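You operate a simulated robot arm through the tools that you are given. There is no shell and no other tool.

Carry out the task below with a simulated two-armed robot. There is one attempt and no reset: what you move stays moved.

JOB
Pick up the white filter from the top of the padded table with one hand, pass it to the other hand and put it in the reach grid. Set down upright: filter.
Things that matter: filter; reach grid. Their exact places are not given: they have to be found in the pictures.

Only the result counts: the job must be done as asked and must still hold three seconds after the hand-in. Knocking over, shifting, dropping, spilling or breaking anything else fails it.

ROBOT AND FRAMES
Two 7-joint arms with two-finger parallel grippers on one trunk, on a base that moves. Base frame: it is fixed to the floor where the robot stands at the start and does not move with it; the origin is under the middle of the robot, x ahead of it, y to its left, z up. Units: mm, rad, N and s.
The left shoulder is at the start at [70, 134, 876], the right one opposite. With the tool pointing down near the work surface each hand reaches from about 100 to 640 mm from the robot's upright axis, wherever it stands, measured 20 degrees to its own side. Places, roughly: filter [750, 2750, 500]; reach grid (21x19 cm) [3040, -480, 860]. Payload 1.57 kg a hand.
The tool frame of a hand sits at the grasp point between the pads (the TCP): z along the fingers, y along the line on which they close. The tips reach 30 mm beyond it. Largest opening 80 mm; finger width 17, thickness 12; the body of the gripper, 40 by 82 mm, starts 80 mm behind the TCP.
Orientation is told as [roll, pitch, yaw] about the base's x, y, z axes, in that order, counted from this pose: with the fingers straight down and closing along the base's y, the tool's x points along the base's -x, its y along +y and its z along -z.

CONTROLS
- The arms move only by the tool arm_command. It takes "left_commands", "right_commands" or both (then of equal length, played together; a hand with none holds still); each is a list of rows, each an object (a shift or turn left out is 0, a gripper value left out holds the last) with "delta_pos": the shift along the base's x, y, z in mm, a list of three; "angular": the turn, a rotation vector about the base's x, y, z in rad, a list of three; "grip": the opening in per cent of the stroke, from 0 (shut) to 100 (fully open). In form: [{"delta_pos": [x, y, z], "angular": [rx, ry, rz], "grip": grip}, ...]. A call has 1 to 20 rows; each row is the pose to reach, as a shift and turn from the pose commanded when the call began. Rows are played at 5 a second. More than 50 mm and 0.15 rad between two rows, or a gripper value outside its range, and nothing of the call is played. Where a pose cannot be reached the arm comes as near as it can. A force on the tool above 40 N (or 10 N above the force at the start of the call, whichever is more), or a blocked arm, ends the call early, and 0.2 s more pass. Each finger travels about 153 mm/s and halts on what it meets, pressing with about 25 N; the grip force reading is that of the motor and also rises with nothing between the fingers. The clock runs only during rows and for 0.2 s after the last one: add rows that repeat a pose to give the fingers time. It gives the time, the measured TCP pose, the force on the tool (base axes), the opening and the grip force at its end, in the units of the frame above (readings bear some noise), with the torque about the TCP (base axes, N m) and any sound that the robot's microphone picked up, and new pictures: "views" is both (left out), scene, wrist or none (wrist: the cameras of the hands that moved).
- Cameras (640 x 400 px; columns grow to the right, rows downward): "scene" is now at [138, -12.8, 1101.6]; the picture's right is [-0.14, -0.99, 0.00], its down [-0.58, 0.08, -0.81] and it looks along [0.80, -0.12, -0.58] (base axes); focal length 266 px, centre (320, 200). "left" rides on the left gripper at [72, 7, -122] in its tool frame; the picture's right is [-0.09, 1.00, 0.00], its down [-0.84, -0.08, -0.54] and it looks along [-0.54, -0.05, 0.84] (tool axes); focal length 238 px, centre (320, 200). "right" rides on the right gripper at [72, -7, -122] in its tool frame; the picture's right is [0.09, 1.00, 0.00], its down [-0.84, 0.08, -0.54] and it looks along [-0.54, 0.05, 0.84] (tool axes); focal length 238 px, centre (320, 200).
- lift_body(by): slides the trunk up (or, below 0, down) by that many mm; the arms and the scene camera ride with it, the base frame stays. It gives what a move gives, with no picture.
- roll_base(legs): drives the robot by 1 to 6 legs, each [ahead, left, turn to the left] in mm, mm and rad, along the robot's own axes; the way and the turn of a leg run together, so that a leg with both is an arc; at most 1500 mm and 3.142 rad a leg. The arms and the cameras ride along, it lands a little off, and it stops where it bumps. It gives what a move gives, and a new picture of the scene camera.
- turn_head(pan, tilt): turns the head with the scene camera to pan (to the left, within 1.501 rad either way) and tilt (down, from -0.506 to 1.204), counted from straight ahead of the robot. It gives what a move gives, and a new picture of the scene camera.
- locate(camera, pixels): for up to 12 pixels [column, row] of the newest picture of that camera ("zoom" is the newest enlarged one), the place [x, y, z] in the base frame of the surface seen there, good to about 2 mm. It takes no simulated time.
- close_up(camera, box): a new picture of the part [left, top, right, bottom] of that camera's present view, enlarged. It takes no simulated time.
- job_done(): hands the job in; it is judged then, once.

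Unless the task says otherwise, let go and move clear before handing in.

The tools are called after "Call:" by a JSON object that holds its "method" and its "body". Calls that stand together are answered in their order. arm_command: Moves the arms, as the interface text tells. Its arguments: {"type":"object","properties":{"left_commands":{"type":"array","items":{"type":"object","properties":{"delta_pos":{"type":"array","items":{"type":"number"}},"angular":{"type":"array","items":{"type":"number"}},"grip":{"type":"number"}}}},"right_commands":{"type":"array","items":{"type":"object","properties":{"delta_pos":{"type":"array","items":{"type":"number"}},"angular":{"type":"array","items":{"type":"number"}},"grip":{"type":"number"}}}},"views":{"type":"string","enum":["both","scene","wrist","none"]}},"required":[]} The other tools are called the same way: lift_body (by) moves the trunk up or down; roll_base (legs) drives the base; turn_head (pan, tilt) turns the head that bears the scene camera; locate (camera, pixels) gives the place of the surface under pixels of a picture; close_up (camera, box) takes an enlarged picture of a part of a camera's view; job_done () hands the job in.

At the start:

```text
time: 0.0
left_position: [513.6, 221.2, 731.7]
left_ee_rot: [-0.001, 0.001, 0.002]
left_force: [0.0, -0.6, -0.1]
left_wrist_torque: [0.0, -0.04, 0.0]
left_grip_width: 80.0
left_gripper_force: 0.0
right_position: [416.0, -169.7, 783.5]
right_ee_rot: [0.001, 0.001, 0.0]
right_force: [0.0, -0.5, 0.1]
right_wrist_torque: [-0.02, 0.04, 0.0]
right_grip_width: 80.0
right_gripper_force: 0.0
trunk travel left (down, up): [-450.0, 490.0]
robot x, y, heading: [-2.7, 2.9, -0.003]
head pan, tilt (commanded): [-0.143, 0.623]
```

scene: 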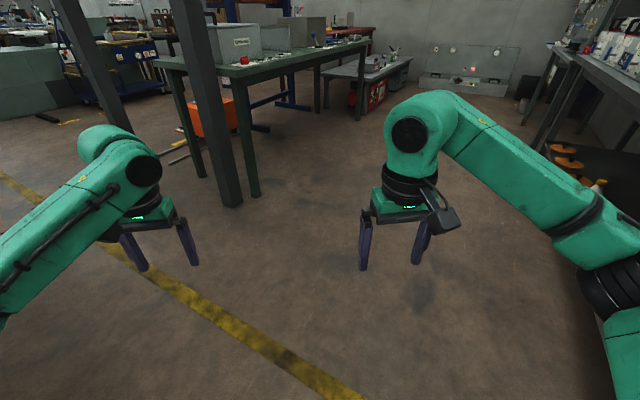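
right: 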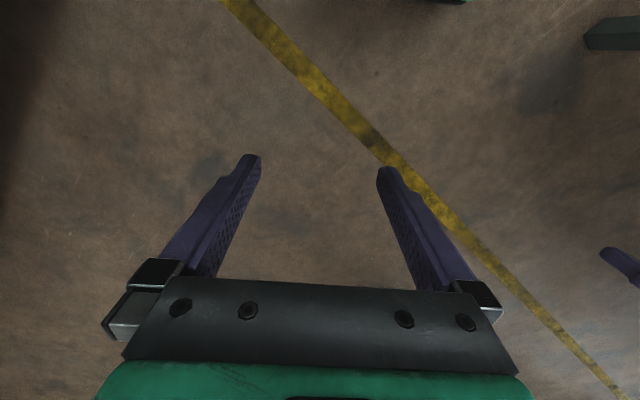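
left: 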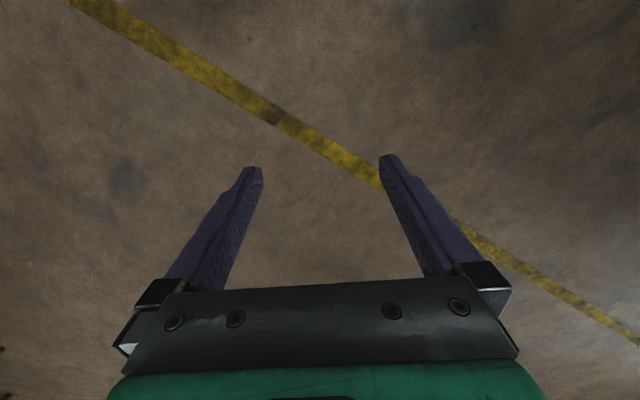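

The scene picture shows the workshop ahead with a green table at about (260,60), but the filter should lie to my left at about [750, 2750, 500]. I turn the head left to look for it.

Call:
{"method": "turn_head", "body": {"pan": 1.3, "tilt": 0.3}}

```text
time: 1.6
left_position: [513.2, 221.3, 731.3]
left_ee_rot: [0.001, -0.001, 0.001]
left_force: [-0.2, -0.2, -0.2]
left_wrist_torque: [0.01, 0.02, -0.02]
left_grip_width: 80.2
left_gripper_force: 0.0
right_position: [416.6, -169.8, 782.4]
right_ee_rot: [0.001, 0.0, 0.0]
right_force: [-0.4, 0.0, 0.2]
right_wrist_torque: [0.02, -0.01, 0.0]
right_grip_width: 79.9
right_gripper_force: 0.0
trunk travel left (down, up): [-450.0, 490.0]
robot x, y, heading: [5.4, 0.8, -0.002]
head pan, tilt (commanded): [1.3, 0.3]
```

scene: 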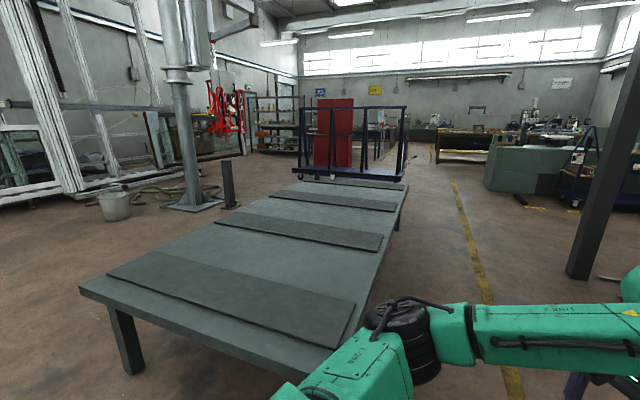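

The padded table runs from (200,300) to (350,190), and no white object is obvious yet. I take an enlarged look at its far part and locate several points on it.

Call:
{"method": "close_up", "body": {"camera": "scene", "box": [200, 150, 440, 300]}}

Call:
{"method": "locate", "body": {"camera": "scene", "pixels": [[80, 288], [330, 348], [405, 187], [300, 185], [345, 185], [340, 203], [300, 230], [230, 295], [128, 374], [340, 320]]}}

```text
2.67 times, centred on (320, 225) of scene
```

zoom: 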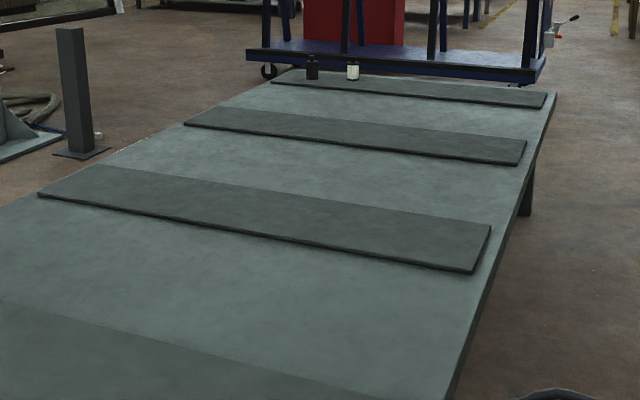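

```text
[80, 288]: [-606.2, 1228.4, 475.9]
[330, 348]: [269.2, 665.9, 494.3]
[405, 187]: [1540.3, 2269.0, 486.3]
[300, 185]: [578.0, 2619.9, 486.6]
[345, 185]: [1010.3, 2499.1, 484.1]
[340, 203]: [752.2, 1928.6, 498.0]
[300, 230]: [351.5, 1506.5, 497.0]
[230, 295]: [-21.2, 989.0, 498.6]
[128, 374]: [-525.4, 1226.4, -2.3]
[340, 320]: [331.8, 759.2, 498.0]
```

In the enlarged picture a small white object stands at (352,70) next to a dark one at (312,68) on the last pad. I locate them.

Call:
{"method": "locate", "body": {"camera": "zoom", "pixels": [[352, 66], [352, 76], [312, 68], [312, 77], [353, 82], [545, 98], [280, 78], [558, 92], [290, 70]]}}

Call:
{"method": "close_up", "body": {"camera": "scene", "box": [295, 160, 359, 200]}}

```text
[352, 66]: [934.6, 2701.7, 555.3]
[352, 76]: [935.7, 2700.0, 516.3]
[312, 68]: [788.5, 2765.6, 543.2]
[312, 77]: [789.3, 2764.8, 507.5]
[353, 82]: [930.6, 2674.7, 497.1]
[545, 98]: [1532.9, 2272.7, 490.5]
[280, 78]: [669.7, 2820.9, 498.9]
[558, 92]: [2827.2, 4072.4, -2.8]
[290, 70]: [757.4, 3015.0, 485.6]
```

```text
10.00 times, centred on (327, 180) of scene
```

zoom: 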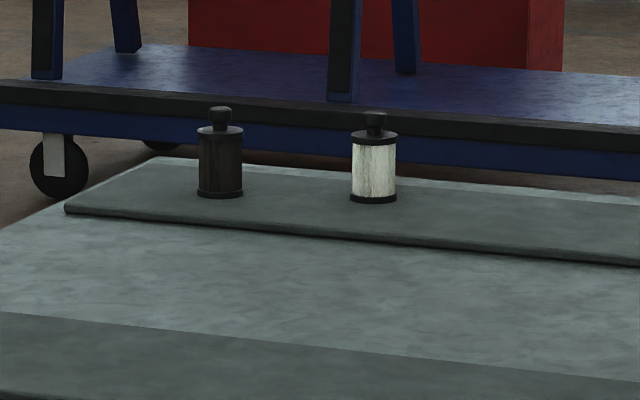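

The white filter stands near [935, 2700], base at z≈497, with a dark twin at [789, 2765]. I now measure the table edges and the surroundings (blue trolley behind) to plan the approach.

Call:
{"method": "locate", "body": {"camera": "zoom", "pixels": [[374, 140], [374, 180], [220, 150], [220, 190], [374, 120], [219, 112], [370, 200], [155, 160], [400, 183], [600, 200], [400, 110], [600, 135]]}}

Call:
{"method": "locate", "body": {"camera": "scene", "pixels": [[402, 188], [390, 235], [378, 275], [370, 295], [404, 187], [395, 215], [404, 178], [300, 172], [392, 240], [430, 250], [450, 200], [400, 225]]}}

```text
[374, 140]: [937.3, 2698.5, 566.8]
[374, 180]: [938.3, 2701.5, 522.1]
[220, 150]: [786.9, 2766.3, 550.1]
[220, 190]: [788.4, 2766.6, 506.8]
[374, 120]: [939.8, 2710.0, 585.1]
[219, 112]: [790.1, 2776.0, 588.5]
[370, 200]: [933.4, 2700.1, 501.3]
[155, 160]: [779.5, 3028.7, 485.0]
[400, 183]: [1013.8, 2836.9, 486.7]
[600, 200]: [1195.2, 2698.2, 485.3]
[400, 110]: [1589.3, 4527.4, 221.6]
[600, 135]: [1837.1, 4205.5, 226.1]
```

```text
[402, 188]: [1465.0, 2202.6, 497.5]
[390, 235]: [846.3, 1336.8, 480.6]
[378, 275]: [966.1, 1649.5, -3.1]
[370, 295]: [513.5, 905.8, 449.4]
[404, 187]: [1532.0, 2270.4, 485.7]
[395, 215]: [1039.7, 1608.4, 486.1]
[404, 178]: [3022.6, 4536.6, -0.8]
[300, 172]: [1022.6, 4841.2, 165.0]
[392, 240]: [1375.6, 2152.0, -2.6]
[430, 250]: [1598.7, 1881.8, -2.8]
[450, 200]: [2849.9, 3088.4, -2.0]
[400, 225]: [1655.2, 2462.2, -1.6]
```

The table's far end near [780,3029]–[1630,2405] is free (the trolley is over 1 m behind), and the filter stands about 150 mm from that end. Now I look ahead to find the reach grid and the obstacles.

Call:
{"method": "turn_head", "body": {"pan": -0.15, "tilt": 0.3}}

Call:
{"method": "close_up", "body": {"camera": "scene", "box": [140, 60, 420, 235]}}

```text
time: 3.1
left_position: [513.2, 220.9, 731.3]
left_ee_rot: [-0.001, 0.001, 0.001]
left_force: [0.4, -0.6, 0.3]
left_wrist_torque: [0.0, 0.03, -0.01]
left_grip_width: 80.1
left_gripper_force: 0.0
right_position: [416.5, -170.0, 783.5]
right_ee_rot: [0.0, -0.001, 0.001]
right_force: [0.3, 0.2, -0.2]
right_wrist_torque: [0.0, 0.0, 0.0]
right_grip_width: 80.1
right_gripper_force: 0.0
trunk travel left (down, up): [-450.0, 490.0]
robot x, y, heading: [1.4, 1.2, -0.0]
head pan, tilt (commanded): [-0.15, 0.3]
```

scene: 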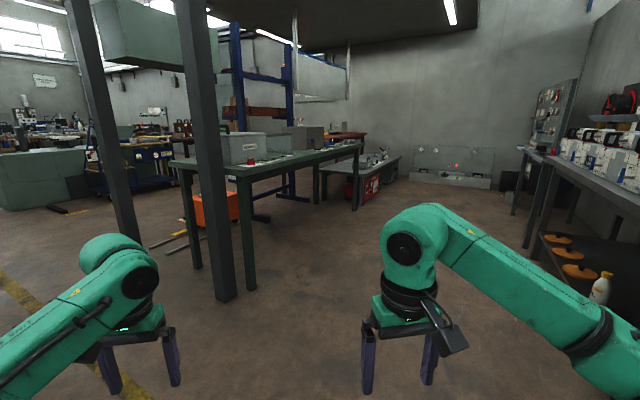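

```text
2.29 times, centred on (280, 148) of scene
```

zoom: 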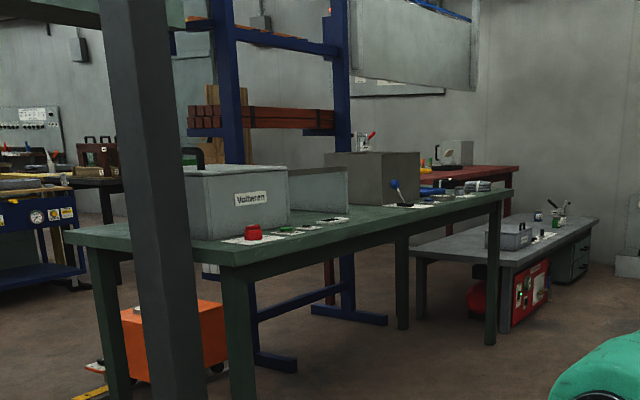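

Call:
{"method": "locate", "body": {"camera": "scene", "pixels": [[225, 298], [225, 175], [130, 235], [360, 145], [250, 285], [355, 205], [330, 152], [300, 158], [245, 165], [310, 148], [335, 148], [355, 143]]}}

Call:
{"method": "locate", "body": {"camera": "zoom", "pixels": [[235, 262], [65, 238], [510, 192], [250, 240], [290, 235], [340, 220], [440, 200], [480, 195], [400, 205], [530, 260], [600, 222], [490, 320]]}}

Call:
{"method": "close_up", "body": {"camera": "scene", "box": [230, 110, 390, 210]}}

```text
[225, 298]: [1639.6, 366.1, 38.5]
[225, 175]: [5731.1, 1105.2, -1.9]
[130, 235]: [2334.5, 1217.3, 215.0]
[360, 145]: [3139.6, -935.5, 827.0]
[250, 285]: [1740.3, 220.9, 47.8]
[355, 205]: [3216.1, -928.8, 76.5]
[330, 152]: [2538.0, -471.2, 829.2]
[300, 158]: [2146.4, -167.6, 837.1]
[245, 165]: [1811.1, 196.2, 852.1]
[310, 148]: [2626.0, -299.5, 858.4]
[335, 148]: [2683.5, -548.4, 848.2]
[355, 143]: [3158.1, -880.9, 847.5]
```

```text
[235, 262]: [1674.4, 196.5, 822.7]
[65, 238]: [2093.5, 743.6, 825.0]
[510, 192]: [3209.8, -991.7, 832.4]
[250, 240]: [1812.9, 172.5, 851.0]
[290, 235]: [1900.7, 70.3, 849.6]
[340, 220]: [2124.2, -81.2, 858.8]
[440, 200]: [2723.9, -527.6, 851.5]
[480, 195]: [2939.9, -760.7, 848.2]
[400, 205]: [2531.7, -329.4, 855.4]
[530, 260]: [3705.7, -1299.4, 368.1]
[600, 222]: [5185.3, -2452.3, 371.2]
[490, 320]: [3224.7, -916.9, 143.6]
```

```text
4.00 times, centred on (310, 160) of scene
```

zoom: 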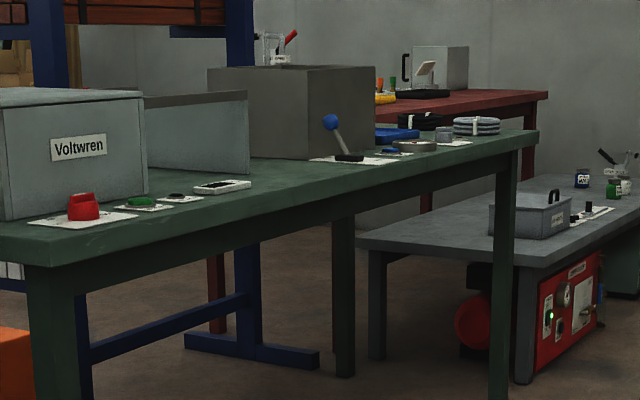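

The green bench top is at z≈848 with its front edge from [1674,196] to [3210,-992], and posts stand at about [1640,366] and [2334,1217]. Before driving I look down to see how large the base is.

Call:
{"method": "turn_head", "body": {"pan": 0.0, "tilt": 1.2}}

Call:
{"method": "turn_head", "body": {"pan": 0.7, "tilt": 0.5}}

```text
time: 4.3
left_position: [513.3, 222.7, 732.5]
left_ee_rot: [0.001, 0.0, 0.002]
left_force: [-0.4, 0.2, -0.3]
left_wrist_torque: [-0.02, 0.04, 0.0]
left_grip_width: 79.9
left_gripper_force: 0.0
right_position: [415.2, -170.2, 784.0]
right_ee_rot: [-0.001, -0.001, -0.001]
right_force: [0.5, 0.0, -0.5]
right_wrist_torque: [0.02, -0.03, 0.02]
right_grip_width: 80.1
right_gripper_force: 0.0
trunk travel left (down, up): [-450.0, 490.0]
robot x, y, heading: [1.8, 0.8, -0.005]
head pan, tilt (commanded): [0.0, 1.201]
```

scene: 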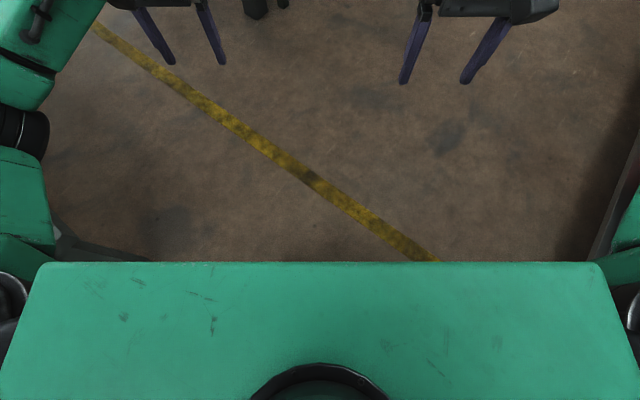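

```text
time: 5.4
left_position: [512.6, 220.8, 732.0]
left_ee_rot: [0.0, 0.0, 0.0]
left_force: [-0.4, 0.1, -0.8]
left_wrist_torque: [0.02, 0.03, 0.02]
left_grip_width: 79.6
left_gripper_force: 0.0
right_position: [415.7, -168.7, 782.6]
right_ee_rot: [0.001, -0.001, 0.0]
right_force: [-0.5, -0.2, 0.0]
right_wrist_torque: [0.0, 0.0, 0.0]
right_grip_width: 80.1
right_gripper_force: 0.0
trunk travel left (down, up): [-450.0, 490.0]
robot x, y, heading: [1.4, 5.7, -0.0]
head pan, tilt (commanded): [0.7, 0.499]
```

scene: 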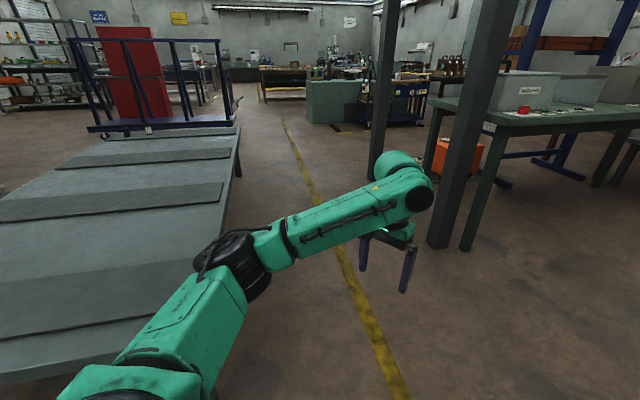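

The corridor between the padded table and the posts along the yellow line at (300,170) looks free. I measure its edges, the elbow extents and the table's corner before driving.

Call:
{"method": "locate", "body": {"camera": "scene", "pixels": [[235, 265], [380, 170], [440, 240], [470, 240], [237, 130], [222, 250], [300, 175], [283, 120], [330, 130], [360, 130], [235, 122], [145, 128]]}}

Call:
{"method": "turn_head", "body": {"pan": -1.2, "tilt": 0.7}}

```text
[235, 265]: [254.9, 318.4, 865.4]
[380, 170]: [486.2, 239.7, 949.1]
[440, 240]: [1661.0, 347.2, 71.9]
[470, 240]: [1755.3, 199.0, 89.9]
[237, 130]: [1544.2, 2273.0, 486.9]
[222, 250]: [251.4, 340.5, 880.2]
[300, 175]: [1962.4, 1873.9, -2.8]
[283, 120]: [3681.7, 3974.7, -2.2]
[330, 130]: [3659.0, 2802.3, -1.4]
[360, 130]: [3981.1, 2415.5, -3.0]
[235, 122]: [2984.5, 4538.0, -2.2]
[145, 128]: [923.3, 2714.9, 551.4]
```

```text
time: 7.3
left_position: [513.3, 221.8, 731.3]
left_ee_rot: [-0.001, 0.0, 0.004]
left_force: [0.3, -1.5, 0.2]
left_wrist_torque: [0.01, 0.02, 0.0]
left_grip_width: 79.8
left_gripper_force: 0.0
right_position: [416.8, -170.0, 783.0]
right_ee_rot: [0.0, 0.0, -0.002]
right_force: [0.0, -0.3, -0.6]
right_wrist_torque: [0.0, 0.0, 0.02]
right_grip_width: 79.7
right_gripper_force: 0.0
trunk travel left (down, up): [-450.0, 490.0]
robot x, y, heading: [4.5, 1.2, 0.001]
head pan, tilt (commanded): [-1.201, 0.7]
```

scene: 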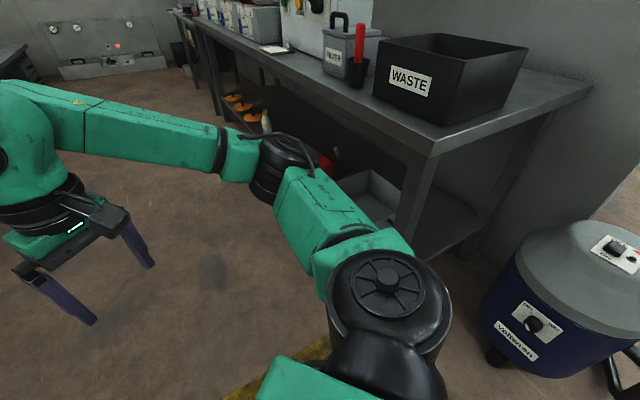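

The right bench with the WASTE bin at (440,75) is close on my right, so I keep left of it; the elbows reach only about y=±340, and the corridor is about 1.2 m wide. I drive ahead and a bit left to the corridor's mouth.

Call:
{"method": "roll_base", "body": {"legs": [[870, 380, 0]]}}

Call:
{"method": "lift_body", "body": {"by": 400}}

Call:
{"method": "turn_head", "body": {"pan": -0.38, "tilt": 0.35}}

```text
time: 12.2
left_position: [1370.5, 613.1, 730.6]
left_ee_rot: [-0.001, 0.002, 0.014]
left_force: [0.1, 0.0, -0.1]
left_wrist_torque: [0.01, -0.01, -0.01]
left_grip_width: 79.8
left_gripper_force: 0.0
right_position: [1278.4, 220.3, 782.5]
right_ee_rot: [0.001, 0.0, 0.013]
right_force: [-0.7, 0.5, 0.7]
right_wrist_torque: [0.0, 0.01, -0.02]
right_grip_width: 80.4
right_gripper_force: 0.0
trunk travel left (down, up): [-450.0, 490.0]
robot x, y, heading: [859.2, 385.1, 0.013]
head pan, tilt (commanded): [-1.201, 0.7]
```

scene: 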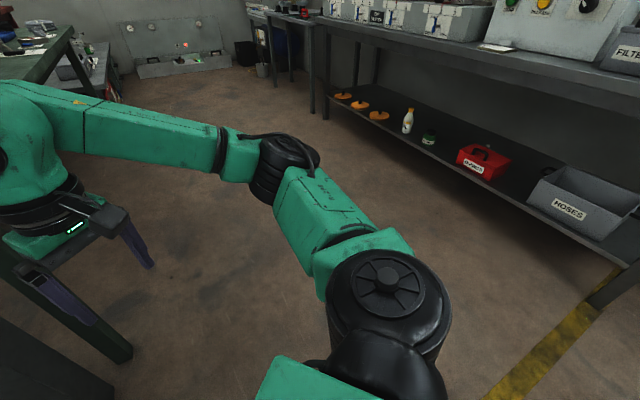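

```text
time: 16.0
left_position: [1369.4, 611.8, 1132.2]
left_ee_rot: [0.001, -0.001, 0.013]
left_force: [0.2, 0.2, 0.3]
left_wrist_torque: [0.02, 0.0, 0.01]
left_grip_width: 80.0
left_gripper_force: 0.2
right_position: [1279.0, 219.1, 1183.4]
right_ee_rot: [0.0, -0.001, 0.014]
right_force: [-0.5, 0.3, -0.3]
right_wrist_torque: [0.0, 0.03, 0.02]
right_grip_width: 80.3
right_gripper_force: 0.0
trunk travel left (down, up): [-850.0, 90.0]
robot x, y, heading: [860.5, 384.7, 0.011]
head pan, tilt (commanded): [-1.201, 0.7]
```

```text
time: 17.2
left_position: [1369.2, 611.5, 1131.8]
left_ee_rot: [0.001, 0.003, 0.013]
left_force: [-0.8, -0.1, -0.6]
left_wrist_torque: [0.0, 0.0, -0.01]
left_grip_width: 80.4
left_gripper_force: 0.1
right_position: [1278.1, 219.6, 1183.1]
right_ee_rot: [0.0, -0.001, 0.014]
right_force: [-0.1, 0.1, -0.1]
right_wrist_torque: [0.0, -0.03, 0.01]
right_grip_width: 80.2
right_gripper_force: 0.0
trunk travel left (down, up): [-850.0, 90.0]
robot x, y, heading: [860.4, 385.0, 0.01]
head pan, tilt (commanded): [-0.38, 0.351]
```

scene: 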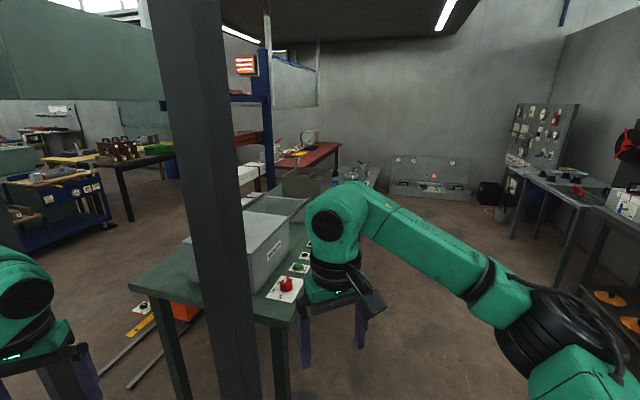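

The right arm at (340,220) hides the bench middle where the grid should be. I turn the base to the corridor direction and look again to the right.

Call:
{"method": "roll_base", "body": {"legs": [[0, 0, 0.92]]}}

Call:
{"method": "turn_head", "body": {"pan": -1.3, "tilt": 0.35}}

```text
time: 19.9
left_position: [985.3, 927.6, 1131.7]
left_ee_rot: [0.0, 0.0, 0.935]
left_force: [-0.1, -0.5, -0.3]
left_wrist_torque: [-0.01, 0.02, -0.02]
left_grip_width: 79.9
left_gripper_force: 0.0
right_position: [1243.0, 617.6, 1183.7]
right_ee_rot: [0.0, -0.001, 0.937]
right_force: [1.5, -0.5, -0.1]
right_wrist_torque: [-0.02, 0.0, 0.03]
right_grip_width: 80.0
right_gripper_force: 0.1
trunk travel left (down, up): [-850.0, 90.0]
robot x, y, heading: [858.3, 386.1, 0.937]
head pan, tilt (commanded): [-0.38, 0.351]
```

scene: 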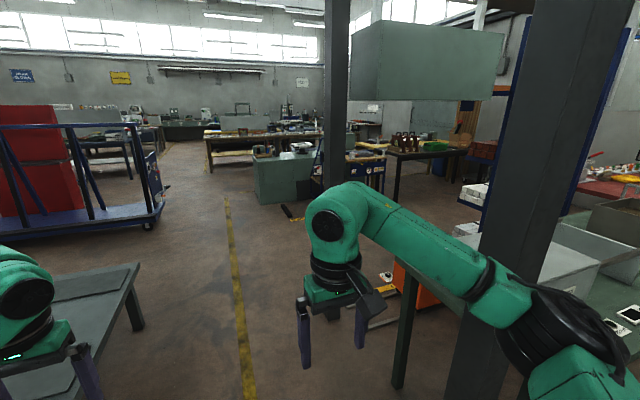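

```text
time: 21.1
left_position: [985.7, 927.5, 1131.6]
left_ee_rot: [-0.001, 0.0, 0.938]
left_force: [-0.6, -0.7, -0.5]
left_wrist_torque: [0.0, -0.01, -0.01]
left_grip_width: 80.0
left_gripper_force: 0.1
right_position: [1243.2, 618.2, 1182.5]
right_ee_rot: [0.002, 0.001, 0.938]
right_force: [0.0, 0.0, 0.0]
right_wrist_torque: [-0.02, 0.03, 0.03]
right_grip_width: 79.8
right_gripper_force: 0.0
trunk travel left (down, up): [-850.0, 90.0]
robot x, y, heading: [859.3, 383.7, 0.934]
head pan, tilt (commanded): [-1.3, 0.351]
```

scene: 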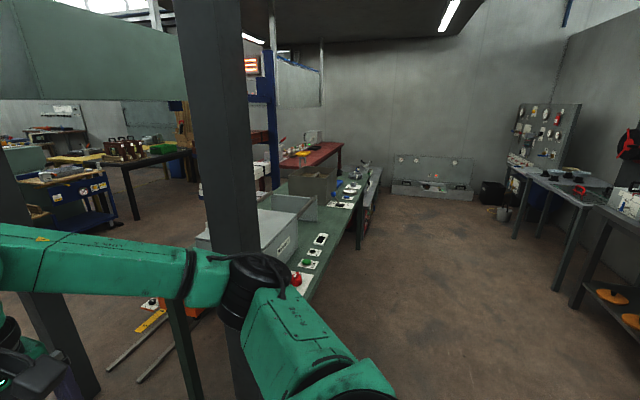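

Now the bench is in view around (330,200) without the arm in front. I enlarge it to look for the grid.

Call:
{"method": "close_up", "body": {"camera": "scene", "box": [260, 140, 420, 240]}}

Call:
{"method": "close_up", "body": {"camera": "scene", "box": [280, 165, 376, 225]}}

```text
4.00 times, centred on (340, 190) of scene
```

zoom: 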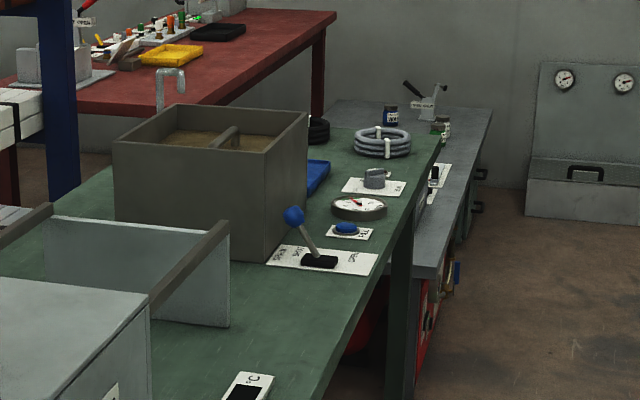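

```text
6.67 times, centred on (328, 195) of scene
```

zoom: 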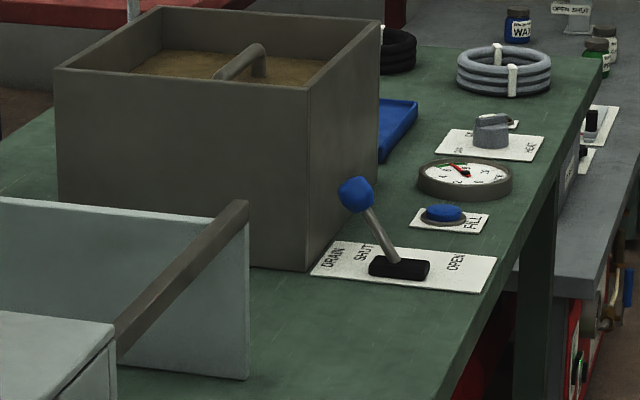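

A blue tray edge shows behind the grey box at (397,130); I check whether it is at the grid's place and locate the neighbours.

Call:
{"method": "locate", "body": {"camera": "zoom", "pixels": [[397, 130], [405, 105], [385, 155], [400, 50], [500, 70], [490, 145], [465, 180], [305, 268], [60, 200], [375, 100], [345, 50], [445, 215]]}}

```text
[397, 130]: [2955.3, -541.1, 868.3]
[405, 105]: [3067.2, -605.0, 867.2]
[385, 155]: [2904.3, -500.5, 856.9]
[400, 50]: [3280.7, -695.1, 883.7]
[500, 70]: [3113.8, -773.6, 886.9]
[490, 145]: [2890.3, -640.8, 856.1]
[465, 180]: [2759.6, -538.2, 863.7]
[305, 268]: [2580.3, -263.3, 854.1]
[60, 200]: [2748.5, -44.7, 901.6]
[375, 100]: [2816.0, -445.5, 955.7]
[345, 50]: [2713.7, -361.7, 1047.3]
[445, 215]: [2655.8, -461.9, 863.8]
```

The blue tray edge at z≈868 matches the grid's place, just beyond the grey box, open from the front side of the bench. Now I lower the trunk again and drive down the corridor past the far end of the padded table.

Call:
{"method": "lift_body", "body": {"by": -400}}

Call:
{"method": "turn_head", "body": {"pan": 0.3, "tilt": 0.35}}

Call:
{"method": "roll_base", "body": {"legs": [[1450, 0, 0]]}}

```text
time: 25.0
left_position: [985.0, 927.7, 732.6]
left_ee_rot: [0.002, 0.0, 0.937]
left_force: [0.0, 0.0, 0.1]
left_wrist_torque: [0.02, -0.01, -0.04]
left_grip_width: 79.9
left_gripper_force: 0.1
right_position: [1243.1, 618.3, 784.1]
right_ee_rot: [-0.002, -0.001, 0.938]
right_force: [0.3, 0.6, 0.5]
right_wrist_torque: [0.04, 0.01, -0.01]
right_grip_width: 80.1
right_gripper_force: 0.0
trunk travel left (down, up): [-450.0, 490.0]
robot x, y, heading: [861.4, 384.0, 0.935]
head pan, tilt (commanded): [-1.3, 0.351]
```

```text
time: 26.6
left_position: [983.4, 927.9, 732.2]
left_ee_rot: [0.0, 0.0, 0.937]
left_force: [0.4, -0.3, 0.6]
left_wrist_torque: [0.0, 0.02, -0.01]
left_grip_width: 80.1
left_gripper_force: 0.1
right_position: [1243.3, 618.2, 783.9]
right_ee_rot: [-0.001, 0.001, 0.938]
right_force: [0.2, -0.1, -0.1]
right_wrist_torque: [0.03, -0.01, 0.01]
right_grip_width: 79.9
right_gripper_force: 0.0
trunk travel left (down, up): [-450.0, 490.0]
robot x, y, heading: [862.1, 382.2, 0.933]
head pan, tilt (commanded): [0.3, 0.351]
```

scene: 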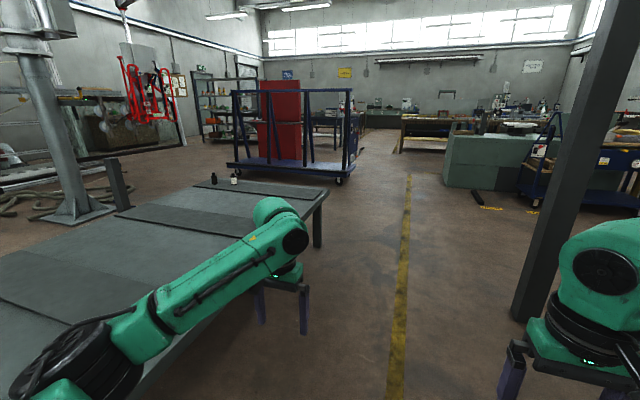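

```text
time: 33.9
left_position: [1854.5, 2093.5, 731.6]
left_ee_rot: [-0.001, 0.0, 0.93]
left_force: [-0.4, 0.4, -0.5]
left_wrist_torque: [0.03, -0.04, -0.03]
left_grip_width: 80.1
left_gripper_force: 0.0
right_position: [2110.4, 1782.8, 782.3]
right_ee_rot: [-0.001, 0.0, 0.929]
right_force: [-0.7, -0.6, -0.4]
right_wrist_torque: [-0.01, -0.01, -0.02]
right_grip_width: 79.8
right_gripper_force: 0.1
trunk travel left (down, up): [-450.0, 490.0]
robot x, y, heading: [1725.6, 1553.4, 0.93]
head pan, tilt (commanded): [0.3, 0.351]
```

scene: 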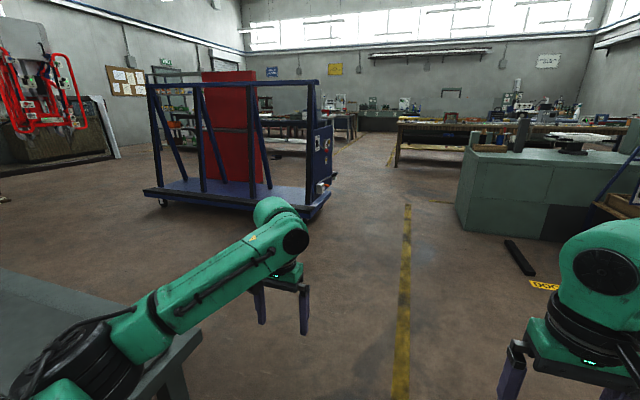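

The trolley stands ahead-left with wheels at (162,202) and (313,212), and the way along the yellow line is open. I measure it and the table's end before going on.

Call:
{"method": "locate", "body": {"camera": "scene", "pixels": [[162, 205], [310, 214], [325, 200], [520, 260], [475, 225], [200, 335], [60, 275], [190, 340], [100, 290]]}}

Call:
{"method": "turn_head", "body": {"pan": 1.3, "tilt": 0.5}}

```text
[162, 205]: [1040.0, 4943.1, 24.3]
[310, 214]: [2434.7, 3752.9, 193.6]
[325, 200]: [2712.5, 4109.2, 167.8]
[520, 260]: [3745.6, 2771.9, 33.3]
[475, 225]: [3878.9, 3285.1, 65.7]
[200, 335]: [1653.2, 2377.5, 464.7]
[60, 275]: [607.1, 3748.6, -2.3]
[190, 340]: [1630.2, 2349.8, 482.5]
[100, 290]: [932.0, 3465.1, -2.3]
```

```text
time: 35.1
left_position: [1854.7, 2093.2, 731.8]
left_ee_rot: [0.0, -0.001, 0.929]
left_force: [0.1, -0.6, 0.1]
left_wrist_torque: [-0.06, 0.02, 0.0]
left_grip_width: 80.0
left_gripper_force: 0.0
right_position: [2110.6, 1781.2, 783.6]
right_ee_rot: [0.0, 0.0, 0.928]
right_force: [-0.3, 0.8, 1.0]
right_wrist_torque: [-0.06, 0.04, -0.02]
right_grip_width: 80.0
right_gripper_force: 0.1
trunk travel left (down, up): [-450.0, 490.0]
robot x, y, heading: [1724.9, 1551.5, 0.923]
head pan, tilt (commanded): [1.3, 0.499]
```

scene: 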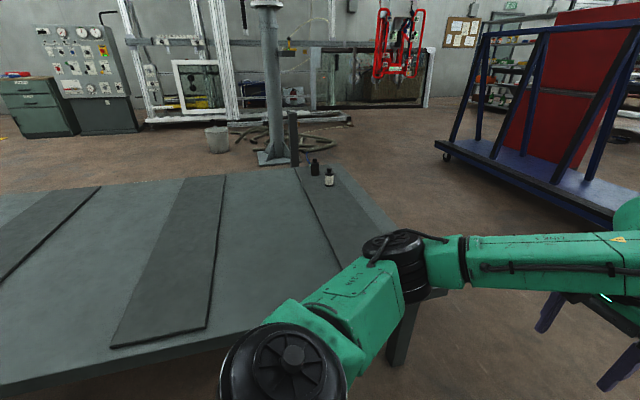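

The filter (329,175) and its dark twin (314,166) stand near the table's far end, with open floor behind. I enlarge and measure them.

Call:
{"method": "close_up", "body": {"camera": "scene", "box": [280, 140, 376, 200]}}

```text
6.67 times, centred on (328, 170) of scene
```

zoom: 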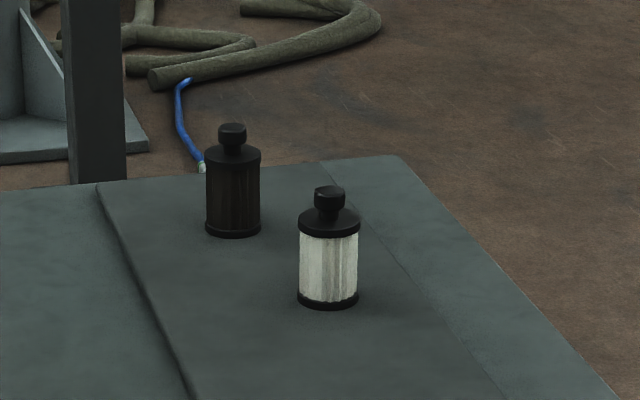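

Call:
{"method": "locate", "body": {"camera": "zoom", "pixels": [[329, 188], [329, 205], [329, 225], [329, 270], [329, 303], [301, 270], [356, 270], [329, 312], [370, 270], [410, 170], [600, 395], [232, 200]]}}

```text
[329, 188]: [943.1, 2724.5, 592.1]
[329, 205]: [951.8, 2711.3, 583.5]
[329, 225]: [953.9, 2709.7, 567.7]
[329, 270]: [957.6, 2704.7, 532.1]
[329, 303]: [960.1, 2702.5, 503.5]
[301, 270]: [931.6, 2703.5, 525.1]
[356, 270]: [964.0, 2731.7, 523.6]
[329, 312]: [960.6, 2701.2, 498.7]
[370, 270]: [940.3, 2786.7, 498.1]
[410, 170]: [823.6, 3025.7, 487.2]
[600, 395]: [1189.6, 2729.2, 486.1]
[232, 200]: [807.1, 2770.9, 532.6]
```

The filter's axis is near [945, 2722], diameter about 45 mm, base at z 498, knob top at z≈593, about 160 mm from the table's far edge. I drive past the table's end, turn round and slide along the end to stand in front of it.

Call:
{"method": "roll_base", "body": {"legs": [[950, 0, 0], [0, 0, -3.135]]}}

Call:
{"method": "turn_head", "body": {"pan": -0.9, "tilt": 0.5}}

```text
time: 47.5
left_position: [2152.3, 1766.2, 732.1]
left_ee_rot: [0.001, 0.001, -2.228]
left_force: [-0.9, -0.4, -0.5]
left_wrist_torque: [-0.01, -0.03, 0.0]
left_grip_width: 79.8
left_gripper_force: 0.0
right_position: [1900.6, 2081.6, 783.4]
right_ee_rot: [-0.001, 0.0, -2.228]
right_force: [-0.3, -0.2, -0.2]
right_wrist_torque: [0.01, 0.0, -0.02]
right_grip_width: 79.9
right_gripper_force: 0.0
trunk travel left (down, up): [-450.0, 490.0]
robot x, y, heading: [2290.8, 2307.9, -2.231]
head pan, tilt (commanded): [1.3, 0.499]
```

scene: 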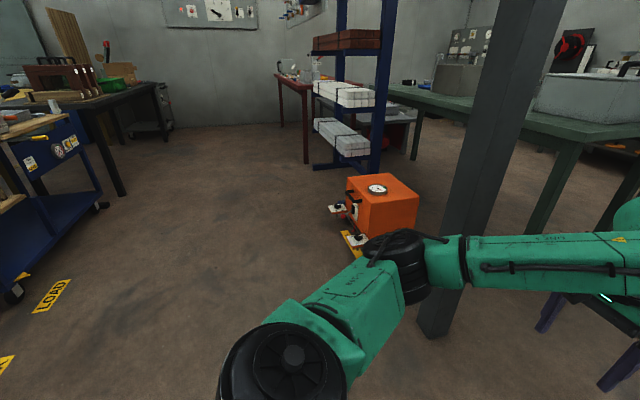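

```text
time: 49.5
left_position: [2151.9, 1765.7, 731.7]
left_ee_rot: [0.0, -0.001, -2.225]
left_force: [0.3, 0.1, -0.4]
left_wrist_torque: [-0.01, 0.03, 0.0]
left_grip_width: 80.0
left_gripper_force: 0.1
right_position: [1901.5, 2081.5, 783.7]
right_ee_rot: [-0.001, 0.0, -2.227]
right_force: [-1.1, 0.1, 0.0]
right_wrist_torque: [0.01, 0.0, 0.02]
right_grip_width: 79.9
right_gripper_force: 0.0
trunk travel left (down, up): [-450.0, 490.0]
robot x, y, heading: [2287.5, 2306.6, -2.224]
head pan, tilt (commanded): [-0.901, 0.499]
```

scene: 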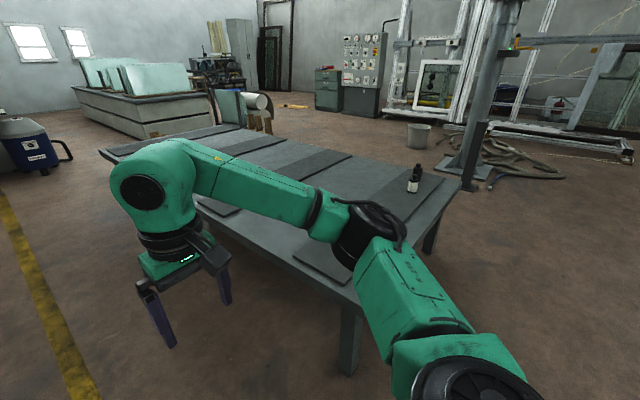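

The filter (413,183) is in view ahead-right, and a dark bollard stands at (475,155) near the table's left corner. I measure the bollard and hoses, since I will stand nearby.

Call:
{"method": "locate", "body": {"camera": "scene", "pixels": [[474, 165], [470, 185], [500, 180], [540, 175], [440, 190], [415, 130], [413, 185], [430, 245], [350, 370], [480, 210]]}}

```text
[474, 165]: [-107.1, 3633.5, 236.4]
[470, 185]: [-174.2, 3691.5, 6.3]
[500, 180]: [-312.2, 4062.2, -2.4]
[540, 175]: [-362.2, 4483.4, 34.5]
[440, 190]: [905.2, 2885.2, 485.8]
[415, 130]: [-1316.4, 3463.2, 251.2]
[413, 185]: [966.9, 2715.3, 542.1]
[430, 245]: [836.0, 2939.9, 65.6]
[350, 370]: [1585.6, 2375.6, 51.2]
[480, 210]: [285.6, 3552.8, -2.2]
```

The bollard is 1.3 m from where I will stand, so it is no hindrance. I slide right along the table's end to bring the filter about 460 mm ahead and 130 mm to my left.

Call:
{"method": "roll_base", "body": {"legs": [[26, -1448, 0]]}}

Call:
{"method": "turn_head", "body": {"pan": 0.2, "tilt": 0.8}}

```text
time: 56.7
left_position: [993.3, 2625.5, 731.5]
left_ee_rot: [0.002, 0.0, -2.223]
left_force: [-0.5, -0.3, 0.7]
left_wrist_torque: [-0.01, 0.01, 0.02]
left_grip_width: 79.9
left_gripper_force: 0.0
right_position: [741.0, 2938.0, 782.6]
right_ee_rot: [0.0, 0.0, -2.223]
right_force: [0.1, 0.0, -0.5]
right_wrist_torque: [0.0, 0.0, 0.04]
right_grip_width: 79.7
right_gripper_force: 0.0
trunk travel left (down, up): [-450.0, 490.0]
robot x, y, heading: [1129.8, 3164.2, -2.225]
head pan, tilt (commanded): [-0.901, 0.499]
```

scene: 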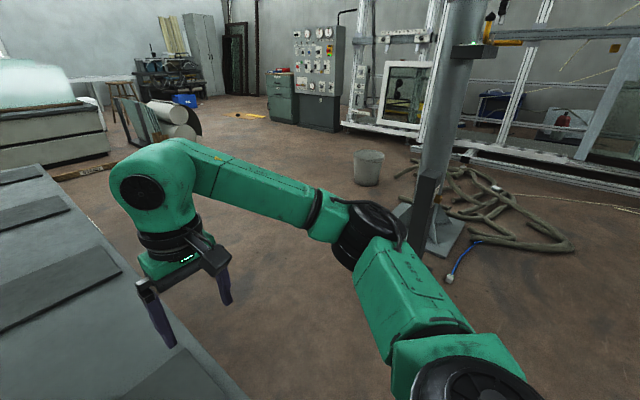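

```text
time: 58.0
left_position: [993.2, 2624.6, 730.8]
left_ee_rot: [0.001, 0.0, -2.223]
left_force: [0.8, 0.0, -0.2]
left_wrist_torque: [-0.04, -0.03, -0.01]
left_grip_width: 79.8
left_gripper_force: 0.0
right_position: [742.0, 2939.4, 783.6]
right_ee_rot: [0.0, 0.0, -2.225]
right_force: [0.1, 0.0, -0.3]
right_wrist_torque: [0.02, 0.01, 0.01]
right_grip_width: 80.1
right_gripper_force: 0.1
trunk travel left (down, up): [-450.0, 490.0]
robot x, y, heading: [1131.7, 3167.5, -2.221]
head pan, tilt (commanded): [0.201, 0.799]
```

scene: 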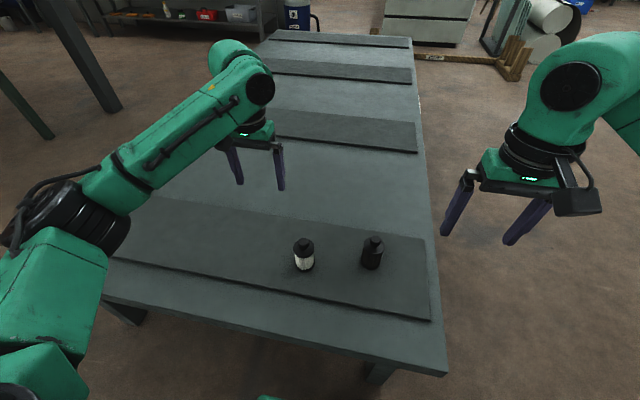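

I now stand before the table's end: the white filter is at (304,255) and the dark one at (372,253). I enlarge and measure the filter.

Call:
{"method": "close_up", "body": {"camera": "scene", "box": [256, 215, 416, 315]}}

```text
4.00 times, centred on (336, 265) of scene
```

zoom: 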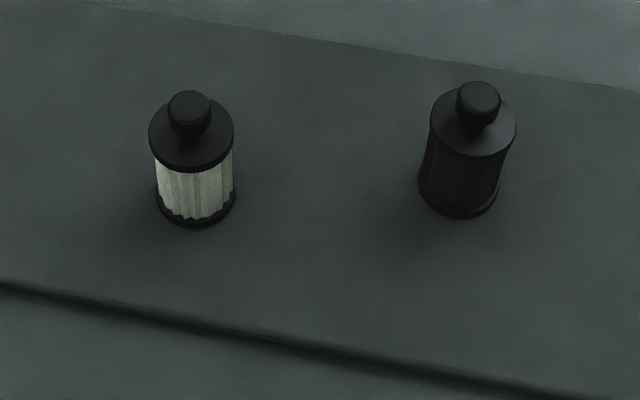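

Call:
{"method": "locate", "body": {"camera": "zoom", "pixels": [[190, 98], [190, 112], [160, 128], [222, 128], [190, 155], [196, 185], [192, 222], [170, 98], [211, 100], [192, 235], [165, 180], [228, 180]]}}

Call:
{"method": "locate", "body": {"camera": "scene", "pixels": [[304, 265], [320, 340], [240, 325], [430, 370], [120, 290], [300, 300], [372, 243], [372, 255]]}}

```text
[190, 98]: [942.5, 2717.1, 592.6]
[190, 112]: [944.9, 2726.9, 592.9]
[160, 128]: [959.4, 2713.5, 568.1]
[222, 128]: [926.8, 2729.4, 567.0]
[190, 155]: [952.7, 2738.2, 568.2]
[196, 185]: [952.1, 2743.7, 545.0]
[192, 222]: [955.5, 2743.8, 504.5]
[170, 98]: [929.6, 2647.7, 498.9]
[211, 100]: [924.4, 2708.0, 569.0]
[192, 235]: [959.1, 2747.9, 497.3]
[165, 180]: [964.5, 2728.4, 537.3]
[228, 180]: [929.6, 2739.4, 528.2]
```

```text
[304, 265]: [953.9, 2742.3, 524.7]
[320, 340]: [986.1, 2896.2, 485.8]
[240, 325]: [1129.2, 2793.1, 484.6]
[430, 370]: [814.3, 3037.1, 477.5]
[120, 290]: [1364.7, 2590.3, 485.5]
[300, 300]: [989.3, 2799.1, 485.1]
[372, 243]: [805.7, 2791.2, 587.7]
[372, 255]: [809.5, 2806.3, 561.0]
```

The filter's axis is at [943.5, 2722.5], knob top z≈593, cap z≈568, base z≈498; in my frame 468 mm ahead and 120 mm left. I tilt the left hand about 55° from vertical, pointing forward-down, and bring it above and behind the filter; the left hand will hold the lower body, leaving the knob free for the right hand.

Call:
{"method": "arm_command", "body": {"left_commands": [{"delta_pos": [0.7, 24.2, 0], "angular": [-0.109, 0.083, 0], "grip": 100}, {"delta_pos": [1.4, 48.5, 0], "angular": [-0.218, 0.166, 0], "grip": 100}, {"delta_pos": [2.1, 72.7, 0], "angular": [-0.327, 0.249, 0], "grip": 100}, {"delta_pos": [2.7, 96.9, 0], "angular": [-0.437, 0.332, 0], "grip": 100}, {"delta_pos": [3.4, 121.1, 0], "angular": [-0.546, 0.415, 0], "grip": 100}, {"delta_pos": [4.1, 145.4, 0], "angular": [-0.655, 0.498, 0], "grip": 100}, {"delta_pos": [4.8, 169.6, 0], "angular": [-0.764, 0.581, 0], "grip": 100}, {"delta_pos": [4.8, 169.6, 0], "angular": [-0.764, 0.581, 0], "grip": 100}]}}

```text
time: 59.7
left_position: [1020.8, 2725.9, 727.7]
left_ee_rot: [0.491, -0.929, -2.509]
left_force: [0.3, -1.0, -0.1]
left_wrist_torque: [-0.01, 0.0, 0.02]
left_grip_width: 80.1
left_gripper_force: 0.1
left hand out of reach, approached as far as the arm can: row 5, 6, 7, 8
right_position: [741.5, 2939.4, 783.9]
right_ee_rot: [-0.002, 0.0, -2.225]
right_force: [-1.1, 0.4, -0.1]
right_wrist_torque: [0.01, 0.0, -0.02]
right_grip_width: 80.0
right_gripper_force: 0.0
trunk travel left (down, up): [-450.0, 490.0]
robot x, y, heading: [1128.4, 3169.9, -2.219]
head pan, tilt (commanded): [0.201, 0.799]
stopped in row 8 (left hand): the arm was blocked; the commanded pose is now the measured one
```

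scene: 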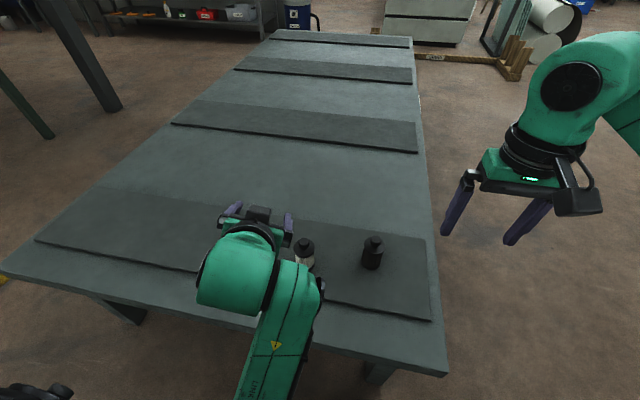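
left: 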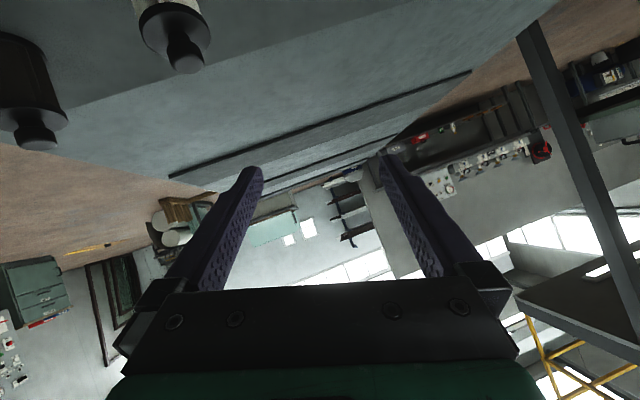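

The left arm ran out of room because the tilted wrist came too close to its shoulder; nothing was touched. I back the base off by 130 mm so the filter is about 600 mm ahead, then correct the hand's tilt.

Call:
{"method": "roll_base", "body": {"legs": [[-130, 0, 0]]}}

Call:
{"method": "arm_command", "body": {"left_commands": [{"delta_pos": [-5, -7, 0], "angular": [0.061, 0.074, -0.037]}, {"delta_pos": [-10, -14, 0], "angular": [0.122, 0.148, -0.074]}, {"delta_pos": [-15, -20, 0], "angular": [0.183, 0.222, -0.111]}, {"delta_pos": [-15, -20, 0], "angular": [0.183, 0.222, -0.111]}]}}

```text
time: 61.0
left_position: [1099.8, 2831.5, 729.0]
left_ee_rot: [0.489, -0.935, -2.509]
left_force: [0.0, -0.3, -0.4]
left_wrist_torque: [0.01, 0.03, 0.01]
left_grip_width: 80.1
left_gripper_force: 0.1
right_position: [821.0, 3043.8, 784.6]
right_ee_rot: [0.0, -0.001, -2.225]
right_force: [0.0, 0.1, 0.3]
right_wrist_torque: [-0.04, 0.01, -0.02]
right_grip_width: 80.2
right_gripper_force: 0.0
trunk travel left (down, up): [-450.0, 490.0]
robot x, y, heading: [1207.5, 3266.1, -2.225]
head pan, tilt (commanded): [0.201, 0.799]
```

scene: 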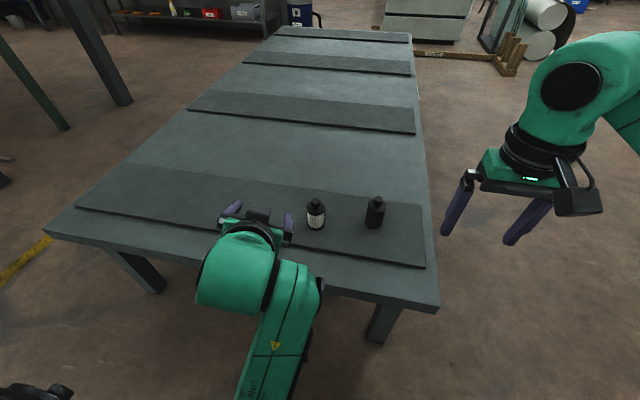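

```text
time: 61.6
left_position: [1105.9, 2813.2, 723.0]
left_ee_rot: [0.593, -0.881, -2.684]
left_force: [0.8, -1.0, -0.2]
left_wrist_torque: [-0.03, 0.0, -0.02]
left_grip_width: 80.3
left_gripper_force: 0.0
left hand out of reach, approached as far as the arm can: row 2
right_position: [820.1, 3043.0, 782.8]
right_ee_rot: [0.0, -0.001, -2.223]
right_force: [-0.4, -0.3, 0.3]
right_wrist_torque: [0.03, 0.0, -0.02]
right_grip_width: 80.2
right_gripper_force: 0.0
trunk travel left (down, up): [-450.0, 490.0]
robot x, y, heading: [1206.6, 3270.0, -2.222]
head pan, tilt (commanded): [0.201, 0.799]
stopped in row 2 (left hand): the arm was blocked; the commanded pose is now the measured one
```

scene: 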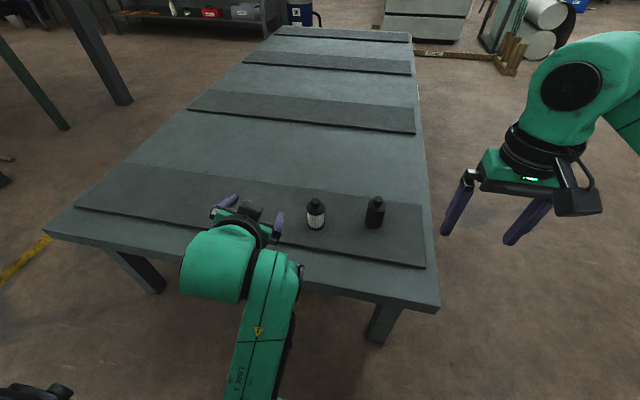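
left: 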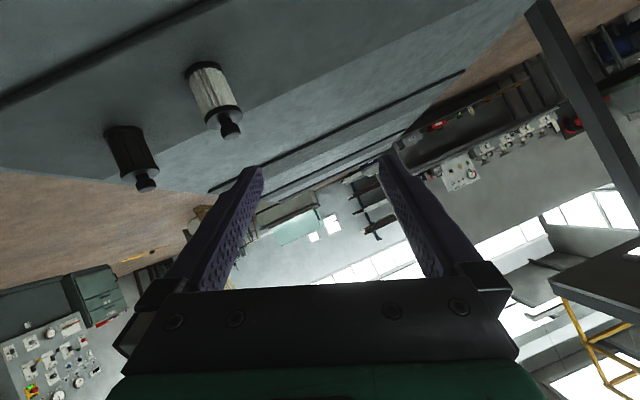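

The left wrist is still cramped close to its shoulder (joint limits), so I raise the trunk by 200 mm to give the arm room and bring the hand back to a plain vertical pose farther out.

Call:
{"method": "lift_body", "body": {"by": 200}}

Call:
{"method": "arm_command", "body": {"left_commands": [{"delta_pos": [-5, -20, 0], "angular": [0.121, -0.0384, 0.0201]}, {"delta_pos": [-10, -40, 0], "angular": [0.242, -0.0768, 0.0402]}, {"delta_pos": [-15, -55, 0], "angular": [0.363, -0.115, 0.0604]}, {"delta_pos": [-20, -65, 0], "angular": [0.484, -0.1535, 0.0805]}, {"delta_pos": [-24, -70, 0], "angular": [0.605, -0.192, 0.1006]}, {"delta_pos": [-26, -74, 0], "angular": [0.726, -0.23, 0.1208]}, {"delta_pos": [-26, -74, 0], "angular": [0.847, -0.2686, 0.1409]}, {"delta_pos": [-26, -74, 0], "angular": [0.968, -0.307, 0.161]}, {"delta_pos": [-26, -74, 0], "angular": [0.968, -0.307, 0.161]}]}}

```text
time: 63.8
left_position: [1105.7, 2812.4, 923.1]
left_ee_rot: [0.591, -0.881, -2.686]
left_force: [0.7, 0.5, 0.4]
left_wrist_torque: [0.0, 0.0, 0.03]
left_grip_width: 80.1
left_gripper_force: 0.0
right_position: [819.8, 3042.8, 983.9]
right_ee_rot: [0.001, 0.001, -2.223]
right_force: [0.5, 0.2, 0.2]
right_wrist_torque: [0.02, 0.0, 0.0]
right_grip_width: 80.1
right_gripper_force: 0.1
trunk travel left (down, up): [-650.0, 290.0]
robot x, y, heading: [1205.9, 3271.3, -2.222]
head pan, tilt (commanded): [0.201, 0.799]
```

```text
time: 65.8
left_position: [1072.0, 2697.5, 916.4]
left_ee_rot: [-0.001, 0.0, -2.218]
left_force: [0.4, 0.3, -0.2]
left_wrist_torque: [0.02, -0.03, -0.02]
left_grip_width: 80.2
left_gripper_force: 0.0
left hand out of reach, approached as far as the arm can: row 5, 6, 7, 8, 9
right_position: [820.5, 3043.2, 983.9]
right_ee_rot: [-0.001, 0.0, -2.222]
right_force: [-1.7, 0.0, 0.4]
right_wrist_torque: [0.01, -0.01, 0.01]
right_grip_width: 80.1
right_gripper_force: 0.0
trunk travel left (down, up): [-650.0, 290.0]
robot x, y, heading: [1211.1, 3267.6, -2.228]
head pan, tilt (commanded): [0.201, 0.799]
```

scene: 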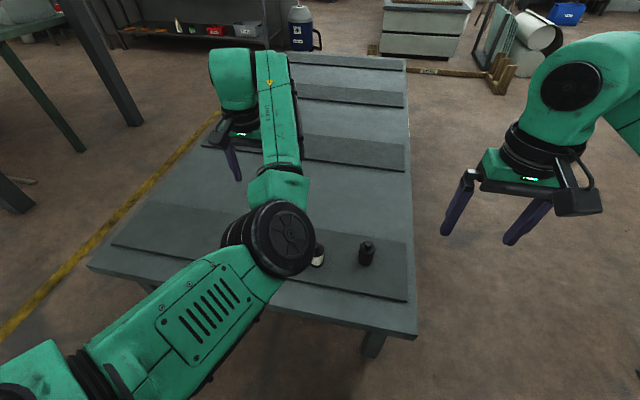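
left: 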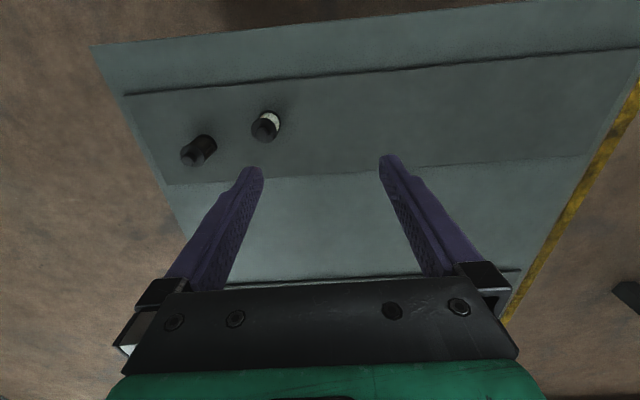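

The hand is vertical again, but the elbow is now folded to the middle at (275,240). I measure the arm's shape before going on.

Call:
{"method": "locate", "body": {"camera": "scene", "pixels": [[285, 238], [275, 205], [240, 280], [235, 80], [280, 90], [270, 190], [150, 340], [30, 370], [245, 135]]}}

```text
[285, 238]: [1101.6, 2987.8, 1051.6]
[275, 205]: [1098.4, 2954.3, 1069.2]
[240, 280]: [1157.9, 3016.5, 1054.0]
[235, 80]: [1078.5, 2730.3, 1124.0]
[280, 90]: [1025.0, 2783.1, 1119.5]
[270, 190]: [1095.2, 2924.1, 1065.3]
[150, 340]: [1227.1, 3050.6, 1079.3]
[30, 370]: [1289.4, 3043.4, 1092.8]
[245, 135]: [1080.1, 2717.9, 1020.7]
```

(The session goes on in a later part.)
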